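You operate a simulated robot arm through the tools that you are given. There is no shell and no other tool.

You run a simulated robot arm. Do the job below in one go: nothing can be reset, and whatever is moved stays where it is left.

JOB
Put things in order on the packing bench top. At the end: the silver short setting block stands where the white suction pad stood; the yellow check block from the packing bench top stands on top of the white paper pack; the white suction pad from the packing bench top stands where the yellow check block stood; the green spacer block stands on top of the small grey box; whatever was shut is shut again. Leave all else as you found it, and nothing knocked over.
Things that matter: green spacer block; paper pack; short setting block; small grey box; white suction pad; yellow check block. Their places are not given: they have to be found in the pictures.

It is judged by the outcome, as a careful person would: the job done as asked, and still so three seconds after it is handed in. It fails if anything else is knocked over, pushed out of place, dropped, spilled or broken.

ROBOT AND FRAMES
A 5-joint arm with a two-finger parallel gripper, fixed in place. Base frame: the origin is at the foot of the arm, x ahead of it, y to its left, z up; the work surface is at about z = 0. Units: cm, degrees, N and s.
With the tool pointing down near the work surface it reaches from about 26 to 60 cm from the base axis. Its first joint turns from -66.0 to 66.0 degrees. The tool tilts only in the upright plane through the base axis and itself; it spins freely about its own axis. Payload 1.57 kg.
Tool frame: the origin (TCP) lies between the finger pads and is the grasp point; the fingertips stand 3 cm ahead of it; z points along the fingers, y is the line along which they close. The gripper opens to 8 cm. The fingers are 1.7 cm wide and 1.2 cm thick; the gripper's body (4 by 8.2 cm) begins 8 cm behind the TCP.
Orientation is that of the tool frame in the base frame, as [roll, pitch, yaw] about the fixed x, y, z axes, in that order (R = Rz(yaw) Ry(pitch) Rx(roll)). With the fingers straight down and closing along the base's y, the tool's x points along the base's -x, its y along +y and its z along -z.

CONTROLS
- The arm moves only by the tool servo_tool. Its argument "moves" is a list of rows, each a list of 7 numbers: the shift along the base's x, y, z in m, then the turn, a rotation vector about the base's x, y, z in degrees, then the gripper command, from -1 (fully open) to 1 (shut), values between in proportion. In form: [[x, y, z, ax, ay, az, jaw], ...]. A call has 1 to 20 rows; each row shifts and turns the commanded pose from where the row before left it. Rows are played at 5 a second. More than 5 cm and 8.6 degrees between two rows, or a gripper value outside its range, and nothing of the call is played. A pose out of reach is approached as far as the arm can. The call stops where the force on the tool passes 40 N (or 10 N more than at its start, if that is more) or the arm is blocked; 0.2 s more then pass. Each finger travels about 15.3 cm/s and halts on what it meets, pressing with about 36 N; the grip force reading is that of the motor and also rises with nothing between the fingers. The clock runs only during rows and for 0.2 s after the last one: add rows that do not move to give the fingers time. It gives the time, the measured TCP pose, the force on the tool (base axes), the opening and the grip force at its end, in the units of the frame above (readings bear some noise), with the torque about the TCP (base axes, N m) and any sound that the robot's microphone picked up, and new pictures: "views" is both (left out), scene, wrist or none.
- Cameras (640 x 400 px; columns grow to the right, rows downward): "scene" is fixed at [4.03, 39.37, 52.73]; the picture's right is [-0.75, -0.66, 0.00], its down [-0.35, 0.40, -0.85] and it looks along [0.56, -0.64, -0.53] (base axes); focal length 312 px, centre (320, 200). "wrist" rides on the gripper at [7.2, -0.7, -12.2] in the tool frame; the picture's right is [0.09, 1.00, 0.00], its down [-0.84, 0.08, -0.54] and it looks along [-0.54, 0.05, 0.84] (tool axes); focal length 238 px, centre (320, 200).
- point_at(camera, pixels): for up to 12 pixels [column, row] of the newest picture of that camera ("zoom" is the newest enlarged one), the place [x, y, z] in the base frame of the surface seen there, good to about 0.3 cm. It takes no simulated time.
- close_up(camera, box): a new picture of the part [left, top, right, bottom] of that camera's present view, enlarged. It takes no simulated time.
- sign_off(): hands the job in; it is judged then, once.

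Unless the task says otherwise, let go and move clear before handing in.

The tools are called after ">>>" as a command line: name --pt "numbers of a row" for each row, then --argument value for the rest, lists and objects as JSON in quotes. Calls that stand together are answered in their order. servo_tool: Moves the arm, as the interface text tells. Its arguments: {"type":"object","properties":{"moves":{"type":"array"},"views":{"type":"string","enum":["both","scene","wrist","none"]}},"required":["moves"]} The other tools are called the same way: point_at (camera, pixels) gives the place of the surface under pixels of a picture; close_up (camera, box) takes an enlarged picture of a part of a camera's view; sign_off () hands the job in.

At the start:

```text
time_s: 0.0
tool_pos: [38.63, -18.43, 26.17]
ee_rot: [-180.0, 0.0, -180.0]
force: [-0.8, 0.0, 0.4]
wrist_torque: [-0.01, 0.0, 0.02]
grip_width: 7.99
grip_force: 0.2
```

scene: 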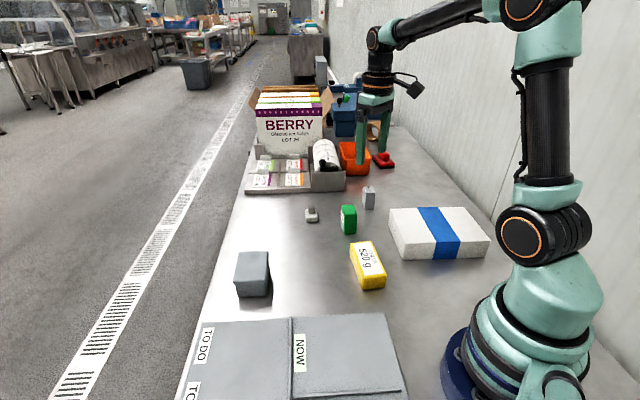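
wrist: 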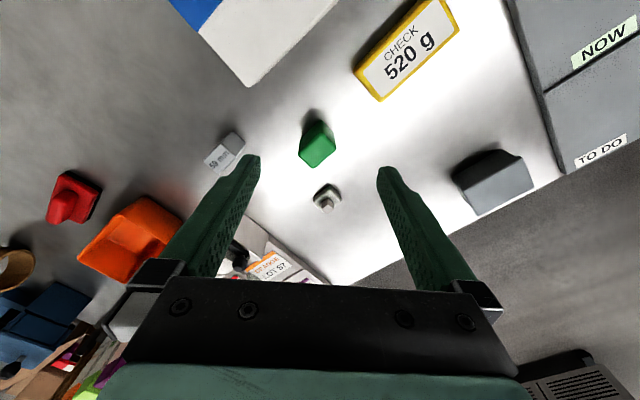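

The scene picture shows the yellow check block near (368,265), green block (348,219), a silver block (369,198), a small pale item (312,214), the white pack with blue band (438,232) and a grey box (252,273). I'll enlarge the views to confirm identities before moving.

>>> close_up --camera "scene" --box '[220, 170, 500, 345]'

>>> close_up --camera "wrist" --box '[190, 90, 430, 240]'

>>> close_up --camera "scene" --box '[230, 70, 430, 210]'

>>> point_at --camera "scene" --pixels '[[312, 210], [312, 221], [348, 208], [349, 232], [369, 189], [369, 206], [366, 245], [370, 285], [252, 258], [252, 295], [438, 215], [438, 255]]'

```text
2.29 times, centred on (360, 258) of scene
```

zoom: 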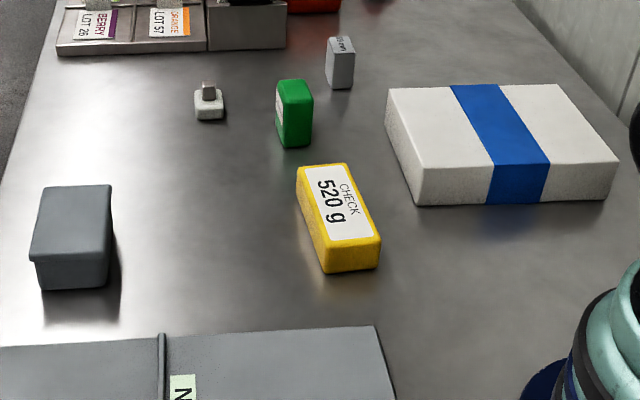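

```text
2.67 times, centred on (310, 165) of wrist
```

zoom: 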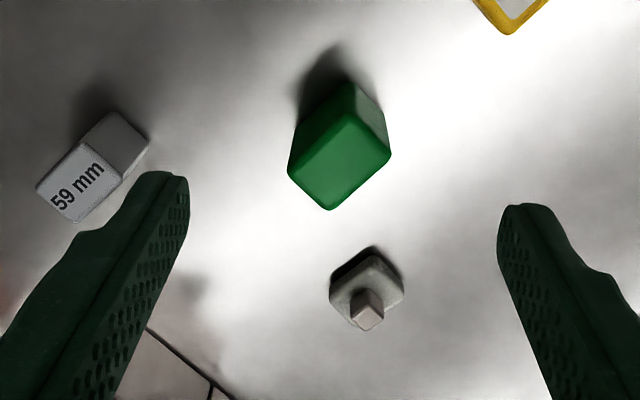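

```text
2.86 times, centred on (330, 140) of scene
```

zoom: 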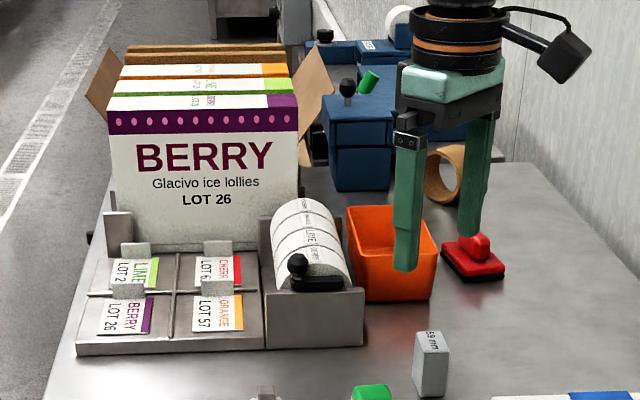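

```text
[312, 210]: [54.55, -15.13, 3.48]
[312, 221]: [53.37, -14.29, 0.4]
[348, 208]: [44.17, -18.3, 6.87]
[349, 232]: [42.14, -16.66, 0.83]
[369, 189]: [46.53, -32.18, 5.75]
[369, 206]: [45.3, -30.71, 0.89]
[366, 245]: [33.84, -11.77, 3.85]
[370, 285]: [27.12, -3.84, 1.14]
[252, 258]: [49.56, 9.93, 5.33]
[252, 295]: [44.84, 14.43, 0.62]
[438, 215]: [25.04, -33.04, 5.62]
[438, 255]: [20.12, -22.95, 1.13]
```

The zooms show a 59 mm silver block, a pale pad with a small post at (312,214), the green block, yellow 520 g block, white pack with blue band, and a lidded grey box. Before deciding, I check the rest of the scene for duplicates (other setting blocks, pads, or shut things).

>>> close_up --camera "scene" --box '[310, 60, 430, 180]'

>>> close_up --camera "scene" --box '[170, 300, 420, 400]'

>>> close_up --camera "wrist" --box '[0, 140, 240, 400]'

>>> close_up --camera "wrist" --box '[420, 0, 640, 240]'

>>> close_up --camera "scene" --box '[290, 175, 390, 240]'

>>> close_up --camera "scene" --box '[220, 235, 300, 310]'

```text
3.33 times, centred on (370, 120) of scene
```

zoom: 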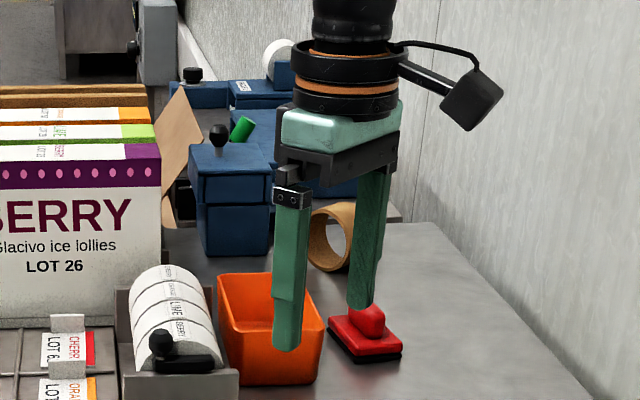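

```text
2.56 times, centred on (295, 350) of scene
```

zoom: 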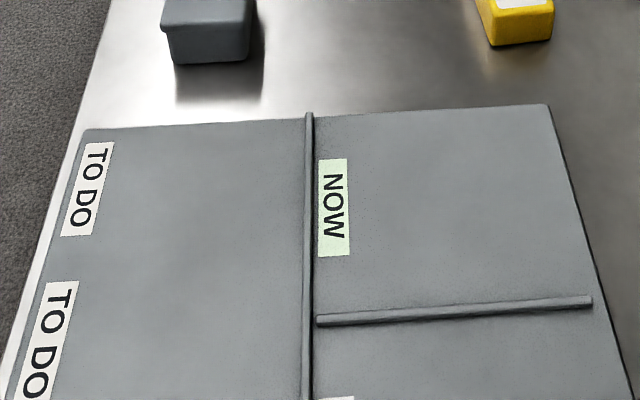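

```text
1.54 times, centred on (120, 270) of wrist
```

zoom: 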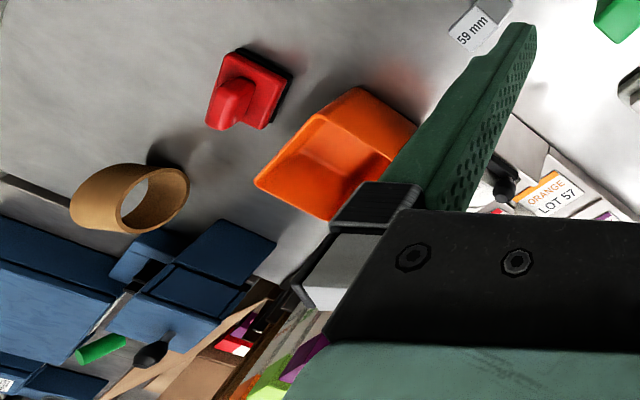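

```text
1.67 times, centred on (530, 120) of wrist
```

zoom: 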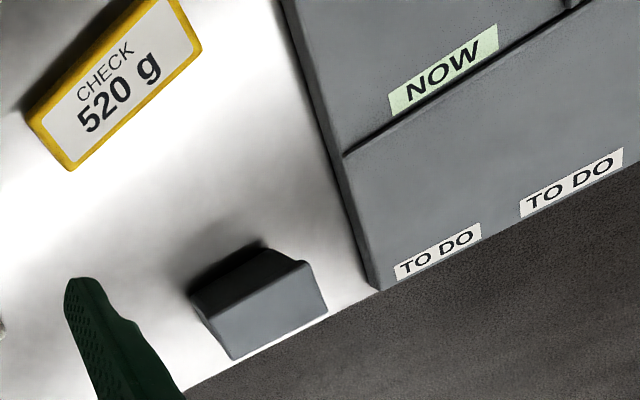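

```text
6.15 times, centred on (340, 208) of scene
```

zoom: 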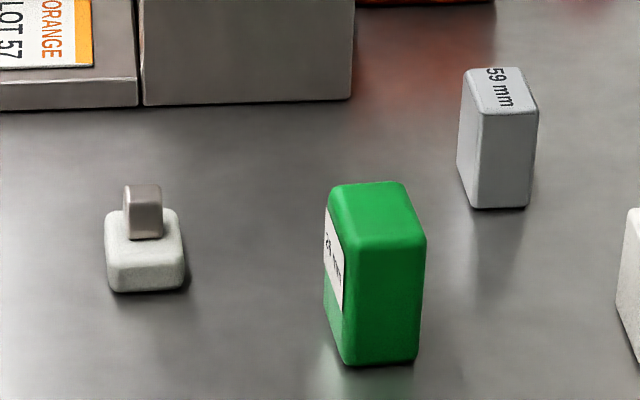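

```text
5.33 times, centred on (260, 272) of scene
```

zoom: 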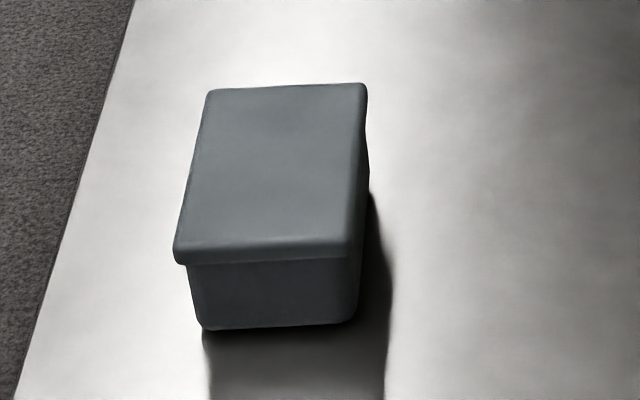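

No second silver block or pad is visible so far; the box at (252,273) has an overhanging lid. I measure the box in the newest zoom and look over the other objects.

>>> point_at --camera "zoom" --pixels '[[212, 97], [360, 90], [345, 240], [182, 245], [270, 165], [265, 258], [265, 275], [265, 315], [200, 322], [350, 314], [270, 345]]'

>>> point_at --camera "wrist" --pixels '[[317, 152], [222, 160], [235, 142], [323, 205], [329, 209], [320, 193], [382, 97], [358, 72], [430, 2], [455, 30], [408, 50], [70, 200]]'

```text
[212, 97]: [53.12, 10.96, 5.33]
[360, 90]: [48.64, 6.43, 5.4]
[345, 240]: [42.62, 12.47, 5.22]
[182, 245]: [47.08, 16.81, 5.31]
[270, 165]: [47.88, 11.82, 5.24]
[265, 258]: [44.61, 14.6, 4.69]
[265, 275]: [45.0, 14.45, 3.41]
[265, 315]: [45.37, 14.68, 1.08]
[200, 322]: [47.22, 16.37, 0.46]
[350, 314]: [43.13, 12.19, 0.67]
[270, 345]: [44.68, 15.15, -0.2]
```

```text
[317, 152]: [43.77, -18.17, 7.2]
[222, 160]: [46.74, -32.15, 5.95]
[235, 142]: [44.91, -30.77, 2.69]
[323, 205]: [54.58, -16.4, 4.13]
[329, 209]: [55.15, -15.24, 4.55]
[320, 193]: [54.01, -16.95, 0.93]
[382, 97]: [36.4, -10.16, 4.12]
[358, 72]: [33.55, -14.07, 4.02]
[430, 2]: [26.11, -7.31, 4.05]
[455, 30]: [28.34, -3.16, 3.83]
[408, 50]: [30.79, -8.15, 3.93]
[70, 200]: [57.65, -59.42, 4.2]
```

The box lid is about 6.5 × 8.4 cm with top at z≈5.3; the 59 mm block's top is at z≈5.95, the green one at 7.2, yellow at 4.0. I'll lift the wrist camera over the bench to look into the orange bin and for any other setting block before touching anything.

>>> servo_tool --pt "0.018 -0.024 0.015 0 0 0 -1" --pt "0.018 -0.024 0.015 0 0 0 -1" --pt "0.018 -0.024 0.015 0 0 0 -1" --pt "0.018 -0.024 0.015 0 0 0 -1" --pt "0 0 0 0 0 0 -1" --views "both"

```text
time_s: 1.2
tool_pos: [45.76, -28.13, 32.17]
ee_rot: [179.8, -0.1, 180.0]
force: [0.6, 0.5, -0.7]
wrist_torque: [0.02, -0.04, 0.0]
grip_width: 8.0
grip_force: 0.2
```

scene: 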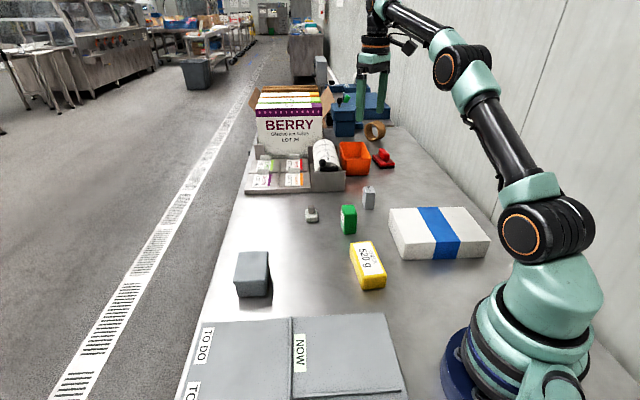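
wrist: 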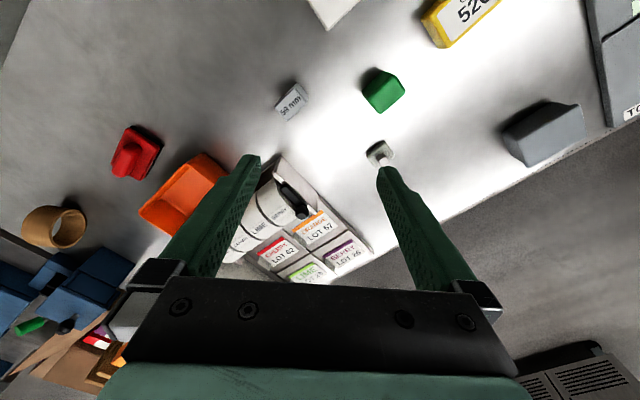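

The orange bin (185,195 in wrist view) looks empty and only one silver block appears. I zoom in to read labels and check the bin.

>>> close_up --camera "wrist" --box '[240, 50, 440, 180]'

>>> close_up --camera "wrist" --box '[0, 100, 240, 350]'

>>> close_up --camera "scene" --box '[310, 80, 420, 180]'

>>> close_up --camera "wrist" --box '[460, 60, 620, 190]'

```text
3.08 times, centred on (340, 115) of wrist
```

zoom: 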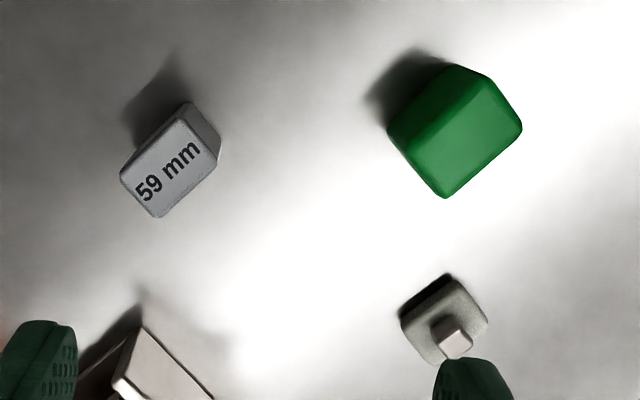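

```text
1.60 times, centred on (120, 225) of wrist
```

zoom: 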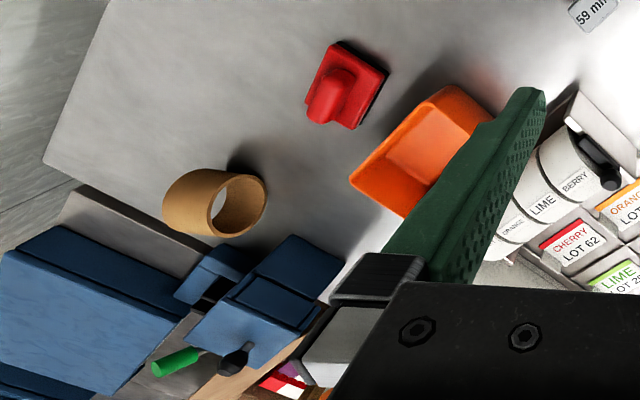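

```text
4.00 times, centred on (365, 130) of scene
```

zoom: 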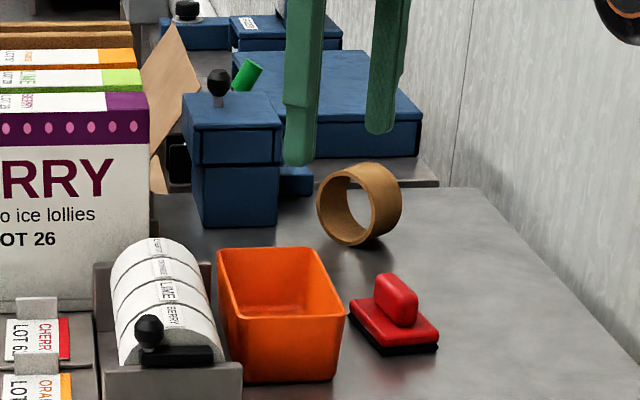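

```text
3.08 times, centred on (540, 125) of wrist
```

zoom: 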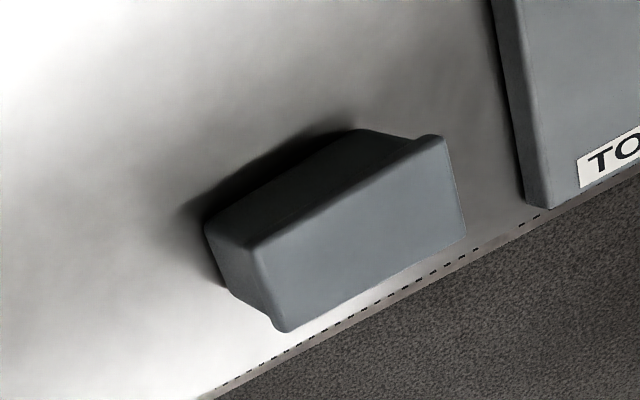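

The orange bin is empty and no second silver block is seen. I zoom on the green block's label and then bring the wrist camera over the grey box to see how its lid is made.

>>> close_up --camera "scene" --box '[332, 198, 364, 238]'

>>> servo_tool --pt "-0.02 0.043 -0.008 0 0 0 -1" --pt "-0.02 0.043 -0.008 0 0 0 -1" --pt "-0.02 0.043 -0.008 0 0 0 -1" --pt "-0.02 0.043 -0.008 0 0 0 -1" --pt "-0.02 0.043 -0.008 0 0 0 -1" --pt "0 0.043 -0.008 0 0 0 -1" --pt "0 0.043 -0.008 0 0 0 -1" --pt "0 0.043 -0.008 0 0 0 -1" --pt "0 0 0 0 0 0 -1" --views "both"

```text
10.00 times, centred on (348, 218) of scene
```

zoom: 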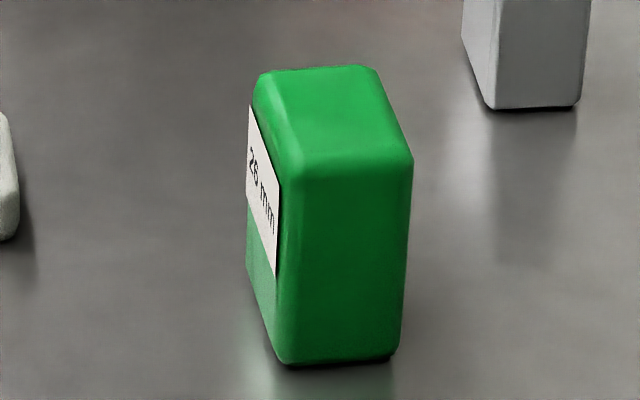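

```text
time_s: 3.2
tool_pos: [35.97, 6.41, 25.81]
ee_rot: [-180.0, 0.0, -180.0]
force: [0.2, -0.4, -0.1]
wrist_torque: [0.0, -0.03, -0.01]
grip_width: 8.02
grip_force: 0.0
```

scene: 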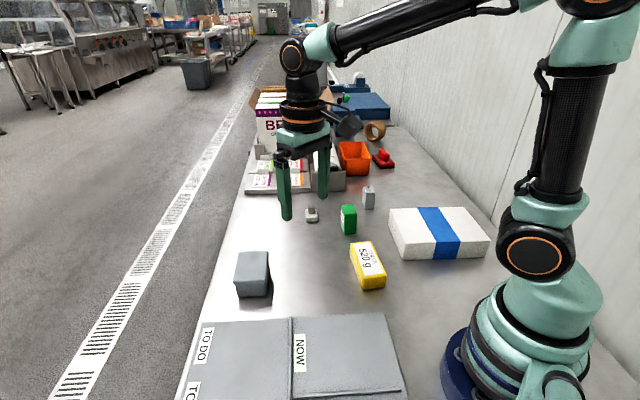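
wrist: 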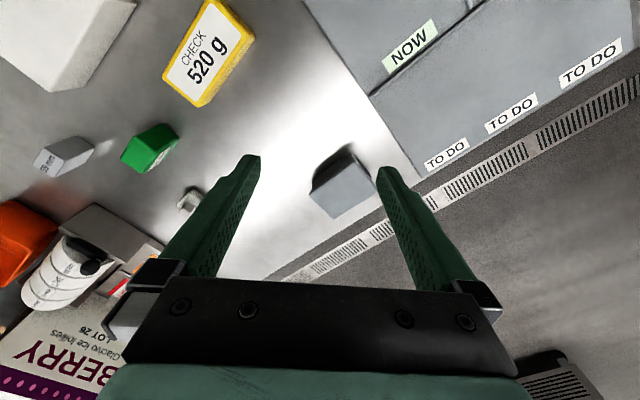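

The box sits at (342,183) in the wrist view. I zoom in on it and on the pad and yellow block.

>>> close_up --camera "wrist" --box '[290, 130, 400, 230]'

>>> close_up --camera "wrist" --box '[20, 110, 220, 230]'

>>> close_up --camera "wrist" --box '[0, 0, 280, 120]'

```text
4.00 times, centred on (345, 180) of wrist
```

zoom: 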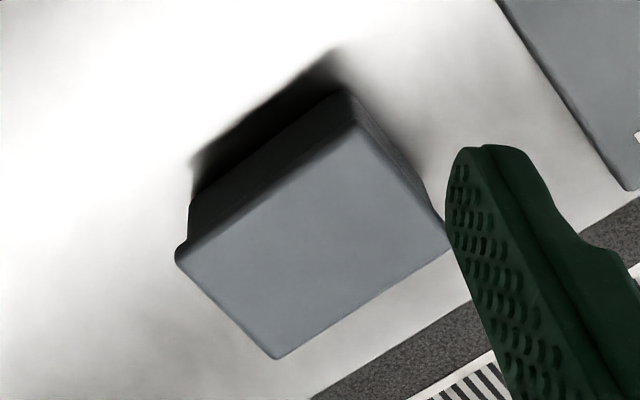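

```text
3.20 times, centred on (120, 170) of wrist
```

zoom: 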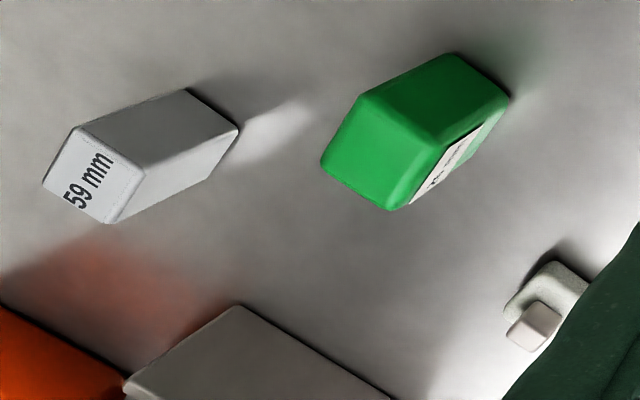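

```text
2.29 times, centred on (140, 60) of wrist
```

zoom: 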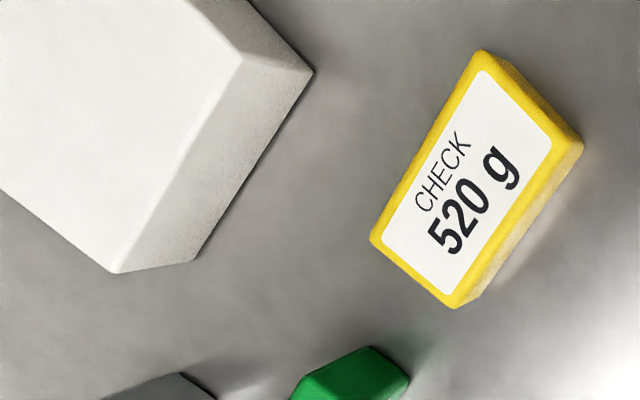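

The silver 59 mm block (62,155 wrist) is the only setting block visible, but the grey box is lidded, and "whatever was shut" may hide something. I move over the box with the closing axis across its short side (45°) to look closer and measure.

>>> servo_tool --pt "0.0198 0.0088 -0.017 0 0 -7.5 -1" --pt "0.0198 0.0088 -0.017 0 0 -7.5 -1" --pt "0.0198 0.0088 -0.017 0 0 -7.5 -1" --pt "0.0198 0.0088 -0.017 0 0 -7.5 -1" --pt "0.0198 0.0088 -0.017 0 0 -7.5 -1" --pt "0.0198 0.0088 -0.017 0 0 -7.5 -1" --pt "0 0 0 0 0 0 -1" --views "both"

```text
time_s: 4.8
tool_pos: [47.48, 11.41, 15.56]
ee_rot: [-179.9, 0.1, 134.9]
force: [-0.3, 0.8, 0.3]
wrist_torque: [0.01, -0.01, 0.01]
grip_width: 8.0
grip_force: 0.1
```

scene: 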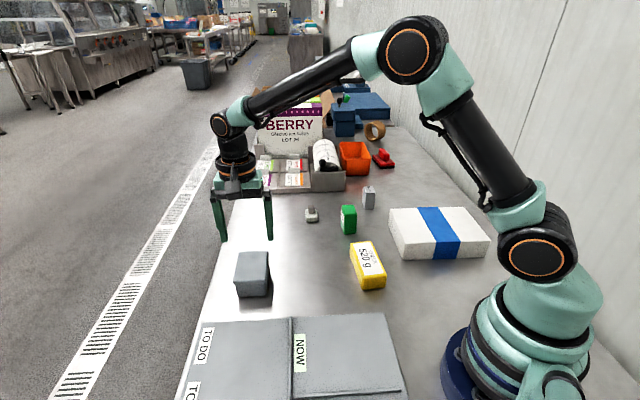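
wrist: 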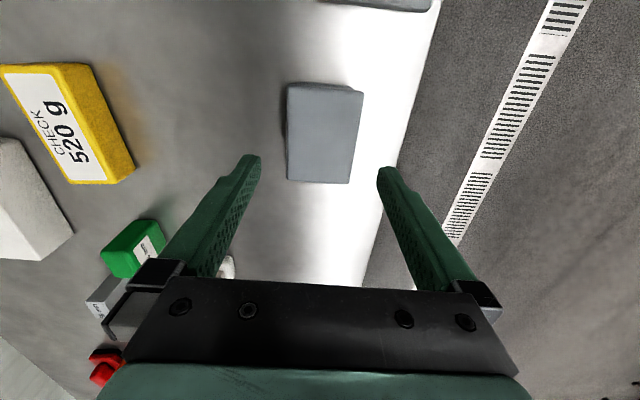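

The lid is now seen from above at wrist (288..364, 83..184). I measure its corners and edges precisely.

>>> close_up --camera "wrist" --box '[260, 60, 400, 200]'

>>> point_at --camera "wrist" --pixels '[[290, 85], [361, 93], [348, 181], [289, 177], [325, 135], [289, 130], [355, 135], [326, 90], [318, 178]]'

```text
2.86 times, centred on (330, 130) of wrist
```

zoom: 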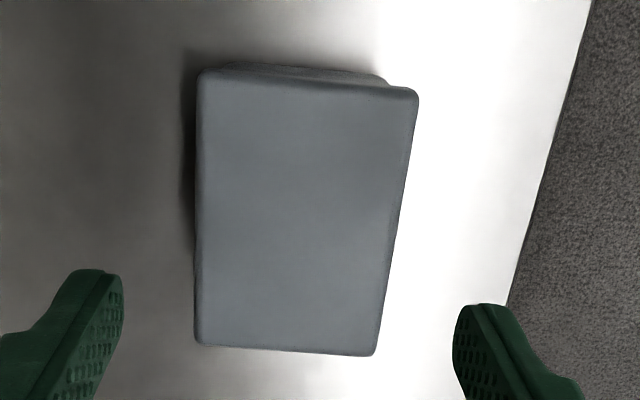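

```text
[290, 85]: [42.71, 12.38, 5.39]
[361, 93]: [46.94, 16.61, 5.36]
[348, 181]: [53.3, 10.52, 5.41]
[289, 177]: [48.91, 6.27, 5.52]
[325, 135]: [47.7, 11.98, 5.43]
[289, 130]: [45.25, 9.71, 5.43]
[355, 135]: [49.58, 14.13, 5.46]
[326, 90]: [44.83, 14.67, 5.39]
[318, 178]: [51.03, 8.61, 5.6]
```

The lid centre is about (47.97, 11.45), short side ≈6.3 cm along 45°. I centre over it and descend partway with a settling row to check the pose.

>>> servo_tool --pt "0.003 0 -0.02 0 0 0 -1" --pt "0.0 0 -0.02 0 0 0 -1" --pt "0 0 -0.02 0 0 0 -1" --pt "0 0 0 0 0 0 -1" --pt "0 0 0 0 0 0 -1" --views "both"

```text
time_s: 6.0
tool_pos: [47.97, 11.68, 9.58]
ee_rot: [180.0, 0.0, 135.0]
force: [0.2, 0.2, 0.5]
wrist_torque: [-0.02, 0.01, 0.02]
grip_width: 7.99
grip_force: 0.1
```

scene: 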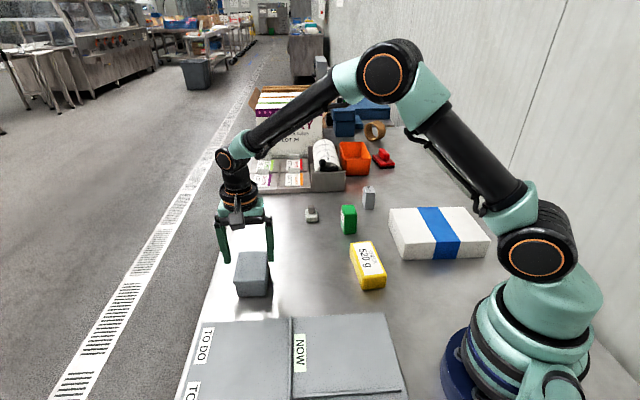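
wrist: 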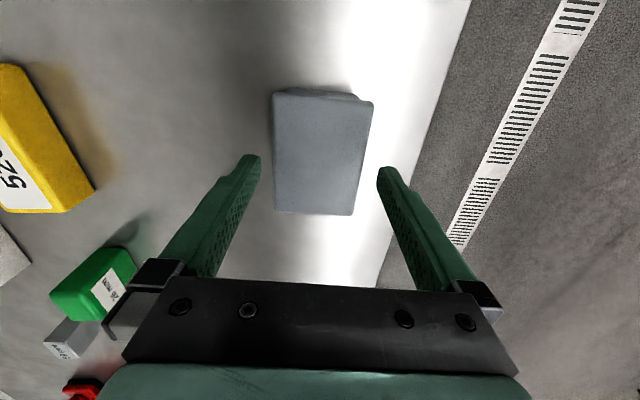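

Pose is settled and accurate. I re-measure the lid edges from this closer view to centre across the short axis.

>>> point_at --camera "wrist" --pixels '[[275, 95], [371, 106], [352, 211], [276, 208], [275, 150], [363, 155], [320, 100], [315, 208]]'

>>> close_up --camera "scene" --box '[200, 190, 300, 310]'

```text
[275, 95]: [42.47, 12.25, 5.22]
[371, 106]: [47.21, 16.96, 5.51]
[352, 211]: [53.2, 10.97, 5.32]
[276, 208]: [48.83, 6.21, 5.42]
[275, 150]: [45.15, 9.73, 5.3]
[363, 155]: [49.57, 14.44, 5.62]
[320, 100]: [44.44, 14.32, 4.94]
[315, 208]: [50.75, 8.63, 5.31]
```

```text
3.33 times, centred on (250, 250) of scene
```

zoom: 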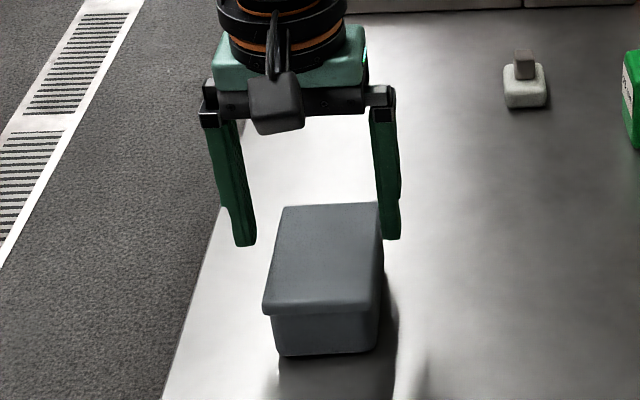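

The lid centre (47.93, 11.60) matches the TCP; the lid skirt reaches down to about z≈4.2. I descend so the tips reach z≈3.3 and close gently onto the skirt.

>>> servo_tool --pt "-0.0005 -0.0005 -0.016 0 0 0 -1" --pt "0 0 -0.0165 0 0 0 -1" --pt "0 0 0 0 0 0 -0.8" --pt "0 0 0 0 0 0 -0.7" --pt "0 0 0 0 0 0 -0.6" --pt "0 0 0 0 0 0 -0.5" --pt "0 0 0 0 0 0 -0.5" --views "both"

```text
time_s: 7.6
tool_pos: [47.75, 11.61, 6.26]
ee_rot: [180.0, 0.0, 135.0]
force: [-0.7, -0.5, 0.0]
wrist_torque: [-0.01, 0.0, 0.01]
grip_width: 6.8
grip_force: 35.7
```

scene: 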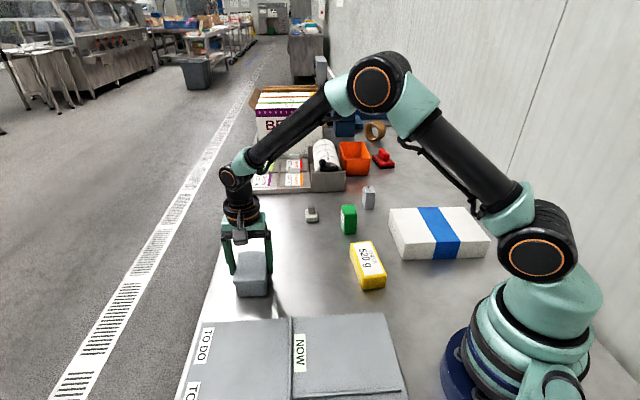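
wrist: 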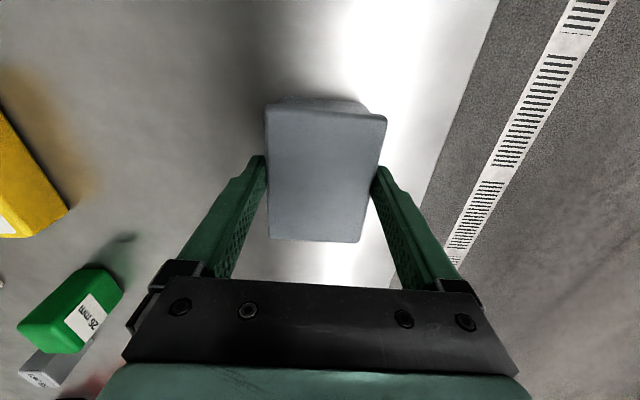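

The jaws stopped at 6.8 cm on the lid with 35.7 N. I lift slowly by 1.2 cm to see whether the lid alone comes up.

>>> servo_tool --pt "0 0 0.003 0 0 0 -0.5" --pt "0 0 0.003 0 0 0 -0.5" --pt "0 0 0.003 0 0 0 -0.5" --pt "0 0 0.003 0 0 0 -0.5" --pt "0 0 0 0 0 0 -0.5" --views "scene"

>>> close_up --camera "scene" --box '[210, 210, 300, 310]'

```text
time_s: 8.8
tool_pos: [47.92, 11.55, 7.54]
ee_rot: [-180.0, 0.0, 135.0]
force: [-0.2, 0.7, 0.7]
wrist_torque: [-0.01, -0.01, -0.02]
grip_width: 6.83
grip_force: 36.3
```

scene: 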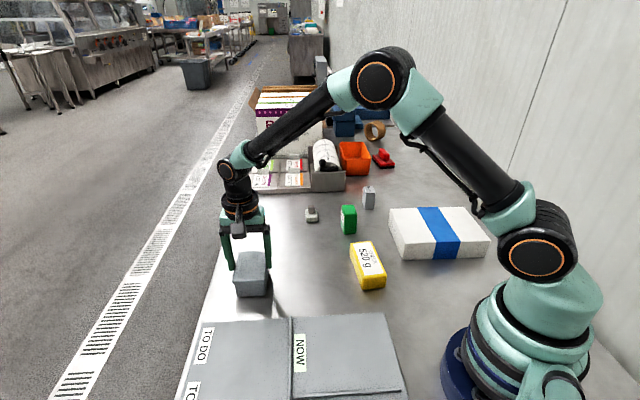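

```text
4.00 times, centred on (255, 260) of scene
```

zoom: 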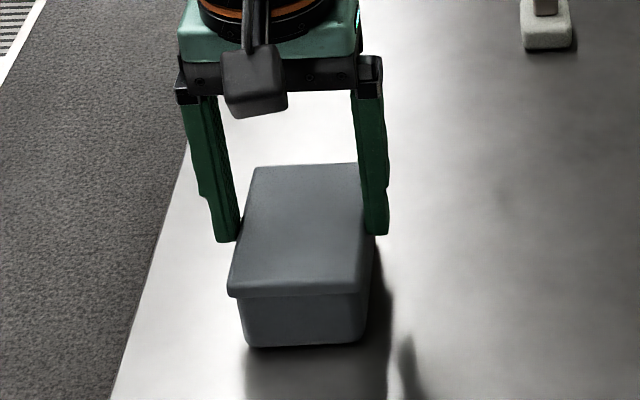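

I check whether the lid, the whole box, or nothing moved by measuring the top and bottom heights now.

>>> point_at --camera "zoom" --pixels '[[300, 220], [300, 275], [300, 293], [300, 305], [300, 340], [250, 343], [360, 338], [300, 352], [330, 365], [235, 288], [352, 285], [260, 172]]'

>>> close_up --camera "scene" --box '[225, 240, 285, 305]'

```text
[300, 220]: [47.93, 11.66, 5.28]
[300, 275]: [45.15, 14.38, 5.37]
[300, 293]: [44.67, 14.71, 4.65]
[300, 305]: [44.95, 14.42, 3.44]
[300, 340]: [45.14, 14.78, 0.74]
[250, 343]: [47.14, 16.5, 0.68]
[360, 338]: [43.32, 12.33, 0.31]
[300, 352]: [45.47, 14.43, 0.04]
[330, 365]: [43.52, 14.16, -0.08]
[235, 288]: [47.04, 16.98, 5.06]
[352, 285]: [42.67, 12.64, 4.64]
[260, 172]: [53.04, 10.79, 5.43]
```

```text
6.15 times, centred on (255, 272) of scene
```

zoom: 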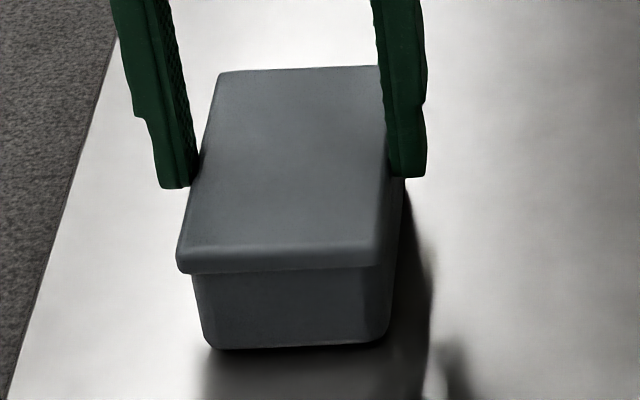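

The box stayed put: lid top still z≈5.3 while the fingers slid up to about z≈4.5. I lift 2 mm more and read the force right away to learn whether the lid is holding or just slippery.

>>> servo_tool --pt "0 0 0.003 0 0 0 -0.5" --views "none"

```text
time_s: 9.2
tool_pos: [48.06, 11.64, 7.77]
ee_rot: [-180.0, 0.0, 135.0]
force: [0.0, 1.9, -1.7]
wrist_torque: [-0.02, 0.01, 0.0]
grip_width: 6.84
grip_force: 35.7
```

Only about 1.7 N was felt. I go back down, close harder (jaw command 0), then lift in one small step and read again.

>>> servo_tool --pt "0 0 0 0 0 0 -0.9" --pt "0 0 -0.008 0 0 0 -0.9" --pt "0 0 -0.009 0 0 0 -0.9" --pt "0 0 0 0 0 0 -0.5" --pt "0 0 0 0 0 0 0" --pt "0 0 0 0 0 0 0" --views "wrist"

>>> servo_tool --pt "0 0 0.003 0 0 0 0" --views "none"

>>> servo_tool --pt "0 0 0.003 0 0 0 0" --views "scene"

>>> close_up --camera "scene" --box '[225, 240, 285, 305]'

```text
time_s: 10.6
tool_pos: [48.06, 11.53, 6.21]
ee_rot: [179.9, 0.0, 135.0]
force: [-5.3, -0.9, 12.1]
wrist_torque: [-0.05, 0.32, -0.05]
grip_width: 6.8
grip_force: 36.1
```

wrist: 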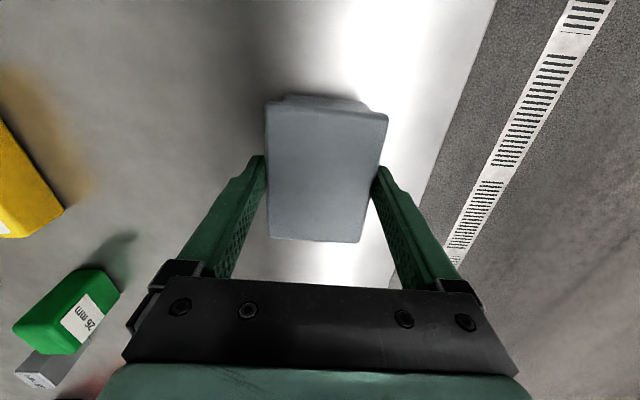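

```text
time_s: 11.0
tool_pos: [47.95, 11.75, 6.31]
ee_rot: [179.9, 0.0, 135.0]
force: [-0.5, 0.2, 0.1]
wrist_torque: [0.02, -0.01, 0.04]
grip_width: 6.84
grip_force: 36.2
```

```text
time_s: 11.4
tool_pos: [48.02, 11.49, 6.55]
ee_rot: [-180.0, 0.1, 135.0]
force: [-0.4, 0.2, -0.7]
wrist_torque: [-0.02, -0.02, -0.03]
grip_width: 6.84
grip_force: 36.2
```

scene: 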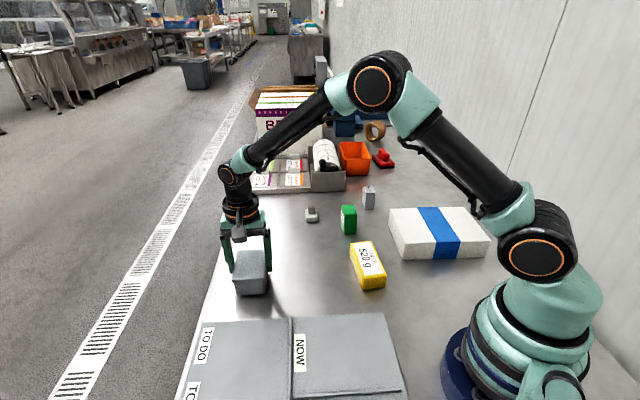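

```text
6.15 times, centred on (255, 272) of scene
```

zoom: 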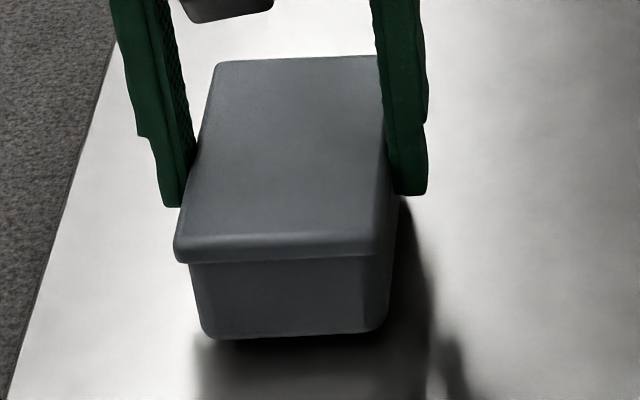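

This time the whole box looks lifted a few millimetres (bottom edge row ~335 versus ~347 before), lid and body together. I measure its top and bottom now.

>>> point_at --camera "zoom" --pixels '[[290, 150], [290, 235], [290, 255], [290, 275], [290, 325], [290, 333], [200, 325], [382, 320], [220, 66], [183, 240], [370, 238], [290, 345]]'

```text
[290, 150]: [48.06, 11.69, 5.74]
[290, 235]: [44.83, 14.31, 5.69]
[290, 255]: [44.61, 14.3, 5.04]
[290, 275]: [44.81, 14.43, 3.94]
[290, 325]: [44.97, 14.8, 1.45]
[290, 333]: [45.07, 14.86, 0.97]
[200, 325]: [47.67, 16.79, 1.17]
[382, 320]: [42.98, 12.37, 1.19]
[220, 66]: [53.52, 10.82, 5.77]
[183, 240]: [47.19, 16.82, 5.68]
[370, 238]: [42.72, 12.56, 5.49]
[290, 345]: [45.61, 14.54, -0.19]
```

Lid and body rose together by about 0.4 cm, so the lid is not a loose cover. I set the box straight back down and let go, then check that it is where it was.

>>> servo_tool --pt "0 0 -0.002 0 0 0 0" --pt "0 0 -0.002 0 0 0 0" --pt "0 0 -0.0015 0 0 0 0" --pt "0 0 0 0 0 0 0" --views "none"

>>> servo_tool --pt "0 0 0 0 0 0 -0.8" --pt "0 0 0 0 0 0 -1" --pt "0 0 0 0 0 0 -1" --views "both"

>>> close_up --camera "scene" --box '[225, 240, 285, 305]'

```text
time_s: 12.4
tool_pos: [47.96, 11.56, 6.13]
ee_rot: [180.0, 0.0, 135.1]
force: [-0.5, 1.0, -0.8]
wrist_torque: [-0.02, 0.0, -0.01]
grip_width: 6.83
grip_force: 35.9
```

```text
time_s: 13.2
tool_pos: [48.02, 11.61, 6.18]
ee_rot: [180.0, 0.0, 135.0]
force: [0.1, 0.1, -0.2]
wrist_torque: [0.04, 0.03, -0.04]
grip_width: 8.02
grip_force: 0.0
```

scene: 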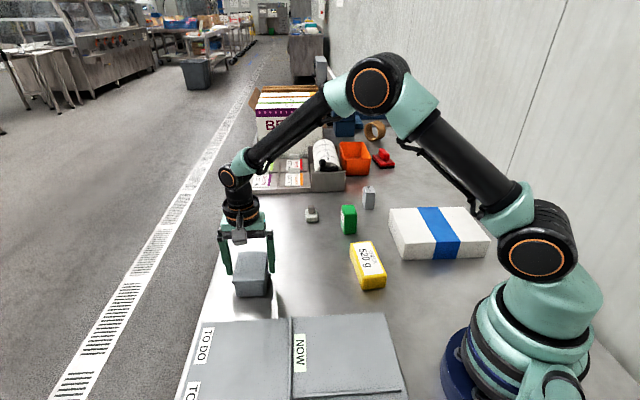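
wrist: 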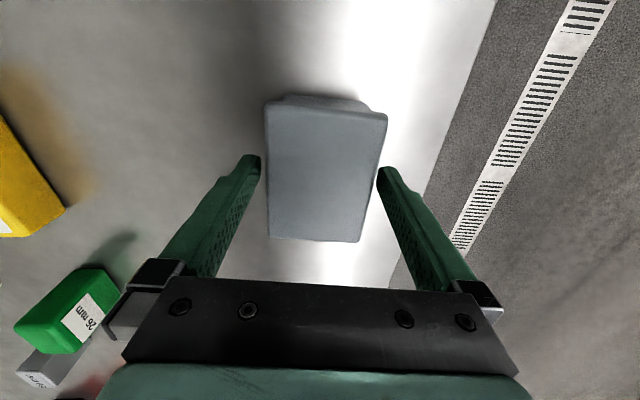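

```text
6.15 times, centred on (255, 272) of scene
```

zoom: 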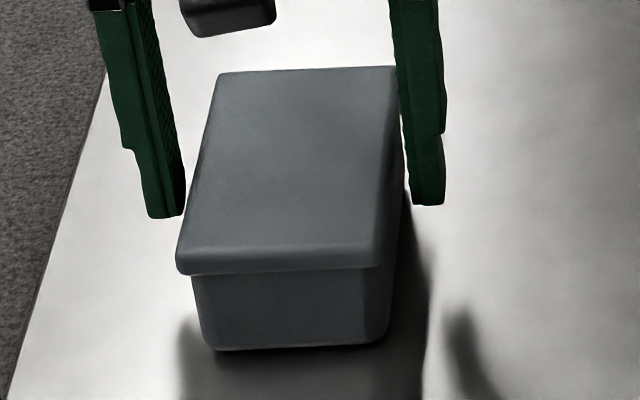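

The box is back exactly where it was (far edge row 70, bottom row 347), and the lid is one with the body, so the visible 59 mm silver block is the setting block. I rise and move over the yellow block to measure it and the paper pack.

>>> servo_tool --pt "0 0 0.045 0 0 0 -1" --pt "0 0 0.045 0 0 0 -1" --pt "0 0 0.045 0 0 0 -1" --pt "-0.03 -0.026 0.007 0 0 0 -1" --pt "-0.03 -0.026 0.007 0 0 0 -1" --pt "-0.03 -0.026 0.007 0 0 0 -1" --pt "-0.03 -0.026 0.007 0 0 0 -1" --pt "-0.03 -0.026 0.007 0 0 0 -1" --pt "-0.03 -0.026 0.007 0 0 0 -1" --pt "0 0 0 0 0 0 -1" --pt "0 0 0 0 0 0 -1" --views "both"

```text
time_s: 15.6
tool_pos: [30.18, -3.95, 23.92]
ee_rot: [180.0, 0.0, 134.9]
force: [0.2, 0.0, -0.4]
wrist_torque: [-0.03, 0.01, -0.01]
grip_width: 7.99
grip_force: 0.1
```

scene: 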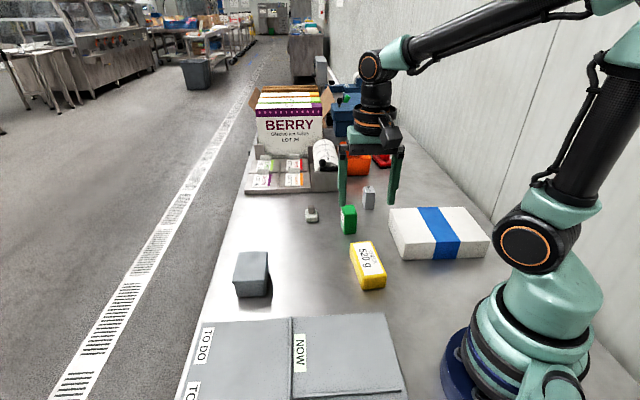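
wrist: 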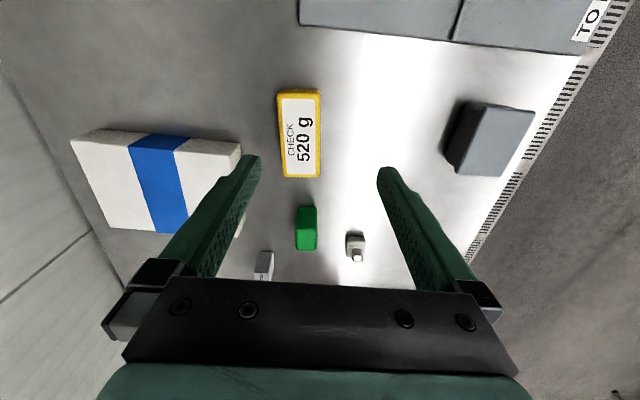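

The wrist view shows the pack (70–240, 130–232), yellow block (278–322, 88–178), green block and pad. I measure their corners.

>>> point_at --camera "wrist" --pixels '[[281, 96], [317, 94], [320, 174], [286, 175], [300, 135], [73, 144], [237, 149], [104, 224], [180, 231], [135, 150], [160, 190], [200, 170]]'

>>> point_at --camera "scene" --pixels '[[390, 211], [463, 208], [488, 240], [405, 243], [440, 225], [300, 190], [340, 186], [348, 172], [375, 176], [312, 209], [307, 221], [318, 221]]'

>>> close_up --camera "wrist" --box '[250, 70, 350, 190]'

```text
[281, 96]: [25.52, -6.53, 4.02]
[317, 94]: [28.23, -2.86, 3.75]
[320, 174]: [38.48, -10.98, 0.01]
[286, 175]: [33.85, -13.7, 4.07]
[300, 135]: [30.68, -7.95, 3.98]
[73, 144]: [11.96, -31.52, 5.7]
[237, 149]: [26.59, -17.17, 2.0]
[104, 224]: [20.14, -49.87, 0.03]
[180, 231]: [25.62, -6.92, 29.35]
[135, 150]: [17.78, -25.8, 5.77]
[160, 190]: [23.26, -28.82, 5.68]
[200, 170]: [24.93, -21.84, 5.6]
```

```text
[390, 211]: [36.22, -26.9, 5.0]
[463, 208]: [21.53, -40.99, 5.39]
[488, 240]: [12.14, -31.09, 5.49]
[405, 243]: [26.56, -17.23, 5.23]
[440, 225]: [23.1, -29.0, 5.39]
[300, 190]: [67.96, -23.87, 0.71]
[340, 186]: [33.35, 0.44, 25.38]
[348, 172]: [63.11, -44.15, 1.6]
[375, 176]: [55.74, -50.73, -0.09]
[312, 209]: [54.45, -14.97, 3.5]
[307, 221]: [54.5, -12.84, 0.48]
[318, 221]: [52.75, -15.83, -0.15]
```

```text
3.33 times, centred on (300, 130) of wrist
```

zoom: 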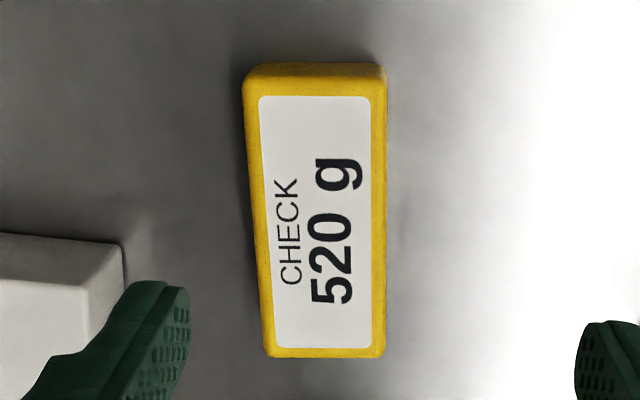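

I measure the yellow block's top corners from this zoom for an exact centre and heading.

>>> point_at --camera "zoom" --pixels '[[250, 86], [381, 84], [381, 350], [270, 350], [248, 150], [384, 200], [258, 250], [315, 84], [325, 352], [260, 66], [375, 66], [320, 210]]'

```text
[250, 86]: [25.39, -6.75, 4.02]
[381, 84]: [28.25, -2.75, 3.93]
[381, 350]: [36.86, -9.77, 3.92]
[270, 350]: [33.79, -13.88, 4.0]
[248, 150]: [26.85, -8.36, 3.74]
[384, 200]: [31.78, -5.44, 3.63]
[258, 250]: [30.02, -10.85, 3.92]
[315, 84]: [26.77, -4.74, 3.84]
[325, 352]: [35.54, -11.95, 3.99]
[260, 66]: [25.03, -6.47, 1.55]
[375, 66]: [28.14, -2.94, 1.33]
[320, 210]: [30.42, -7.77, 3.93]
```

Yellow block: centre (31.07, −8.35), 5 × 11 cm, 4 cm high, long axis at −40°. Pack: centre (24.1, −29.05), top z≈5.6. I align across the yellow block's width and descend to just above it.

>>> servo_tool --pt "0.0037 -0.0145 -0.04 0 0 1.7 -1" --pt "0.0037 -0.0145 -0.04 0 0 1.7 -1" --pt "0.0037 -0.0145 -0.04 0 0 1.8 -1" --pt "0 0 -0.03 0 0 0 -1" --pt "0 0 0 0 0 0 -1" --pt "0 0 0 0 0 0 -1" --views "both"

```text
time_s: 17.0
tool_pos: [31.09, -8.62, 8.82]
ee_rot: [-180.0, -0.1, 140.2]
force: [0.0, 0.2, -0.1]
wrist_torque: [0.01, -0.01, 0.01]
grip_width: 7.99
grip_force: 0.0
```

scene: 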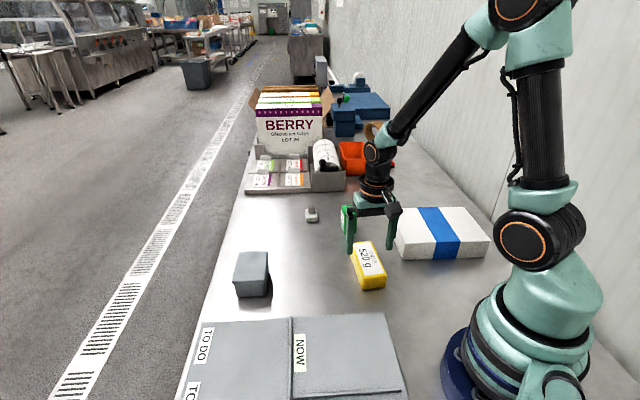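
wrist: 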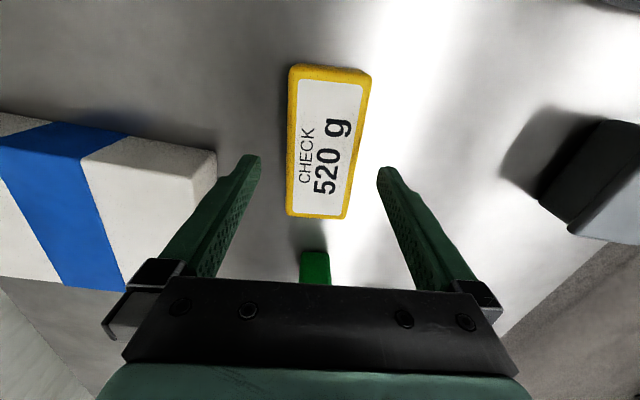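

The block sits between the fingers. I re-measure its corners from here before the final descent.

>>> point_at --camera "wrist" --pixels '[[291, 76], [369, 83], [346, 214], [288, 211], [290, 140], [358, 150], [330, 80], [317, 214]]'

```text
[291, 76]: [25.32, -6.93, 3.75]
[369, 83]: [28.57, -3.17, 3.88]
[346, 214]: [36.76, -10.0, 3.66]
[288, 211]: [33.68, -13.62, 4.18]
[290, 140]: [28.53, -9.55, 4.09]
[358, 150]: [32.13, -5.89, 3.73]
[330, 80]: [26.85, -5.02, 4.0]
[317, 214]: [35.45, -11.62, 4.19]
```

Centre (31.08, −8.43), heading −39.3°, matching the tool. I descend to z≈3.6, settle, and close on the block.

>>> servo_tool --pt "0 0 -0.027 0 0 0 -1" --pt "0 0 -0.0257 0 0 0 -1" --pt "0 0 0 0 0 0 -1" --pt "0 0 0 0 0 0 -0.6" --pt "0 0 0 0 0 0 -0.2" --pt "0 0 0 0 0 0 0.4" --pt "0 0 0 0 0 0 1" --pt "0 0 0 0 0 0 1" --views "none"

>>> servo_tool --pt "0 0 0.005 0 0 0 1" --pt "0 0 0.005 0 0 0 1" --pt "0 0 0 0 0 0 1" --views "both"

```text
time_s: 18.8
tool_pos: [31.07, -8.56, 3.68]
ee_rot: [-180.0, 0.1, 140.2]
force: [1.0, -1.4, 0.6]
wrist_torque: [-0.13, -0.18, -0.04]
grip_width: 5.57
grip_force: 36.2
```

```text
time_s: 19.6
tool_pos: [31.01, -8.46, 4.72]
ee_rot: [-180.0, 0.0, 140.2]
force: [-0.5, 1.2, -4.9]
wrist_torque: [-0.01, 0.01, 0.01]
grip_width: 5.57
grip_force: 36.4
```

scene: 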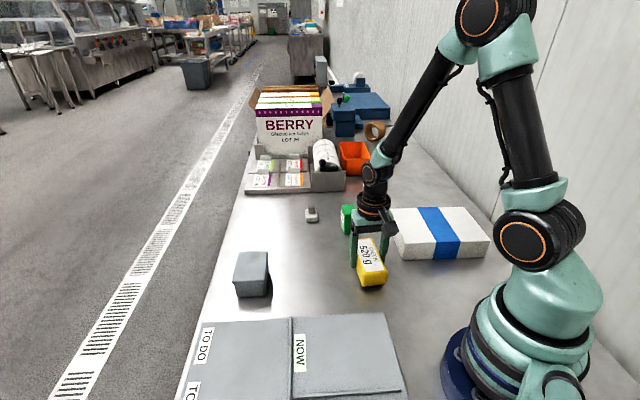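
wrist: 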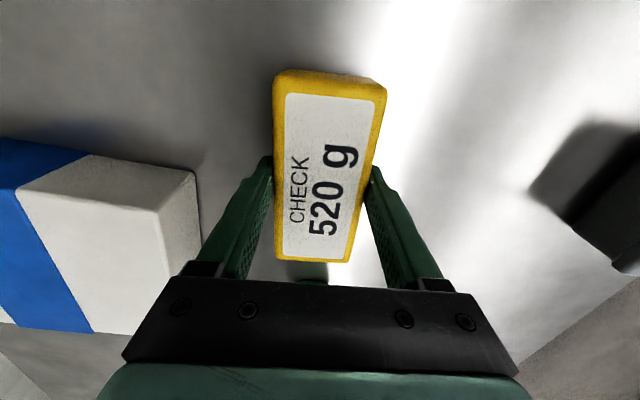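

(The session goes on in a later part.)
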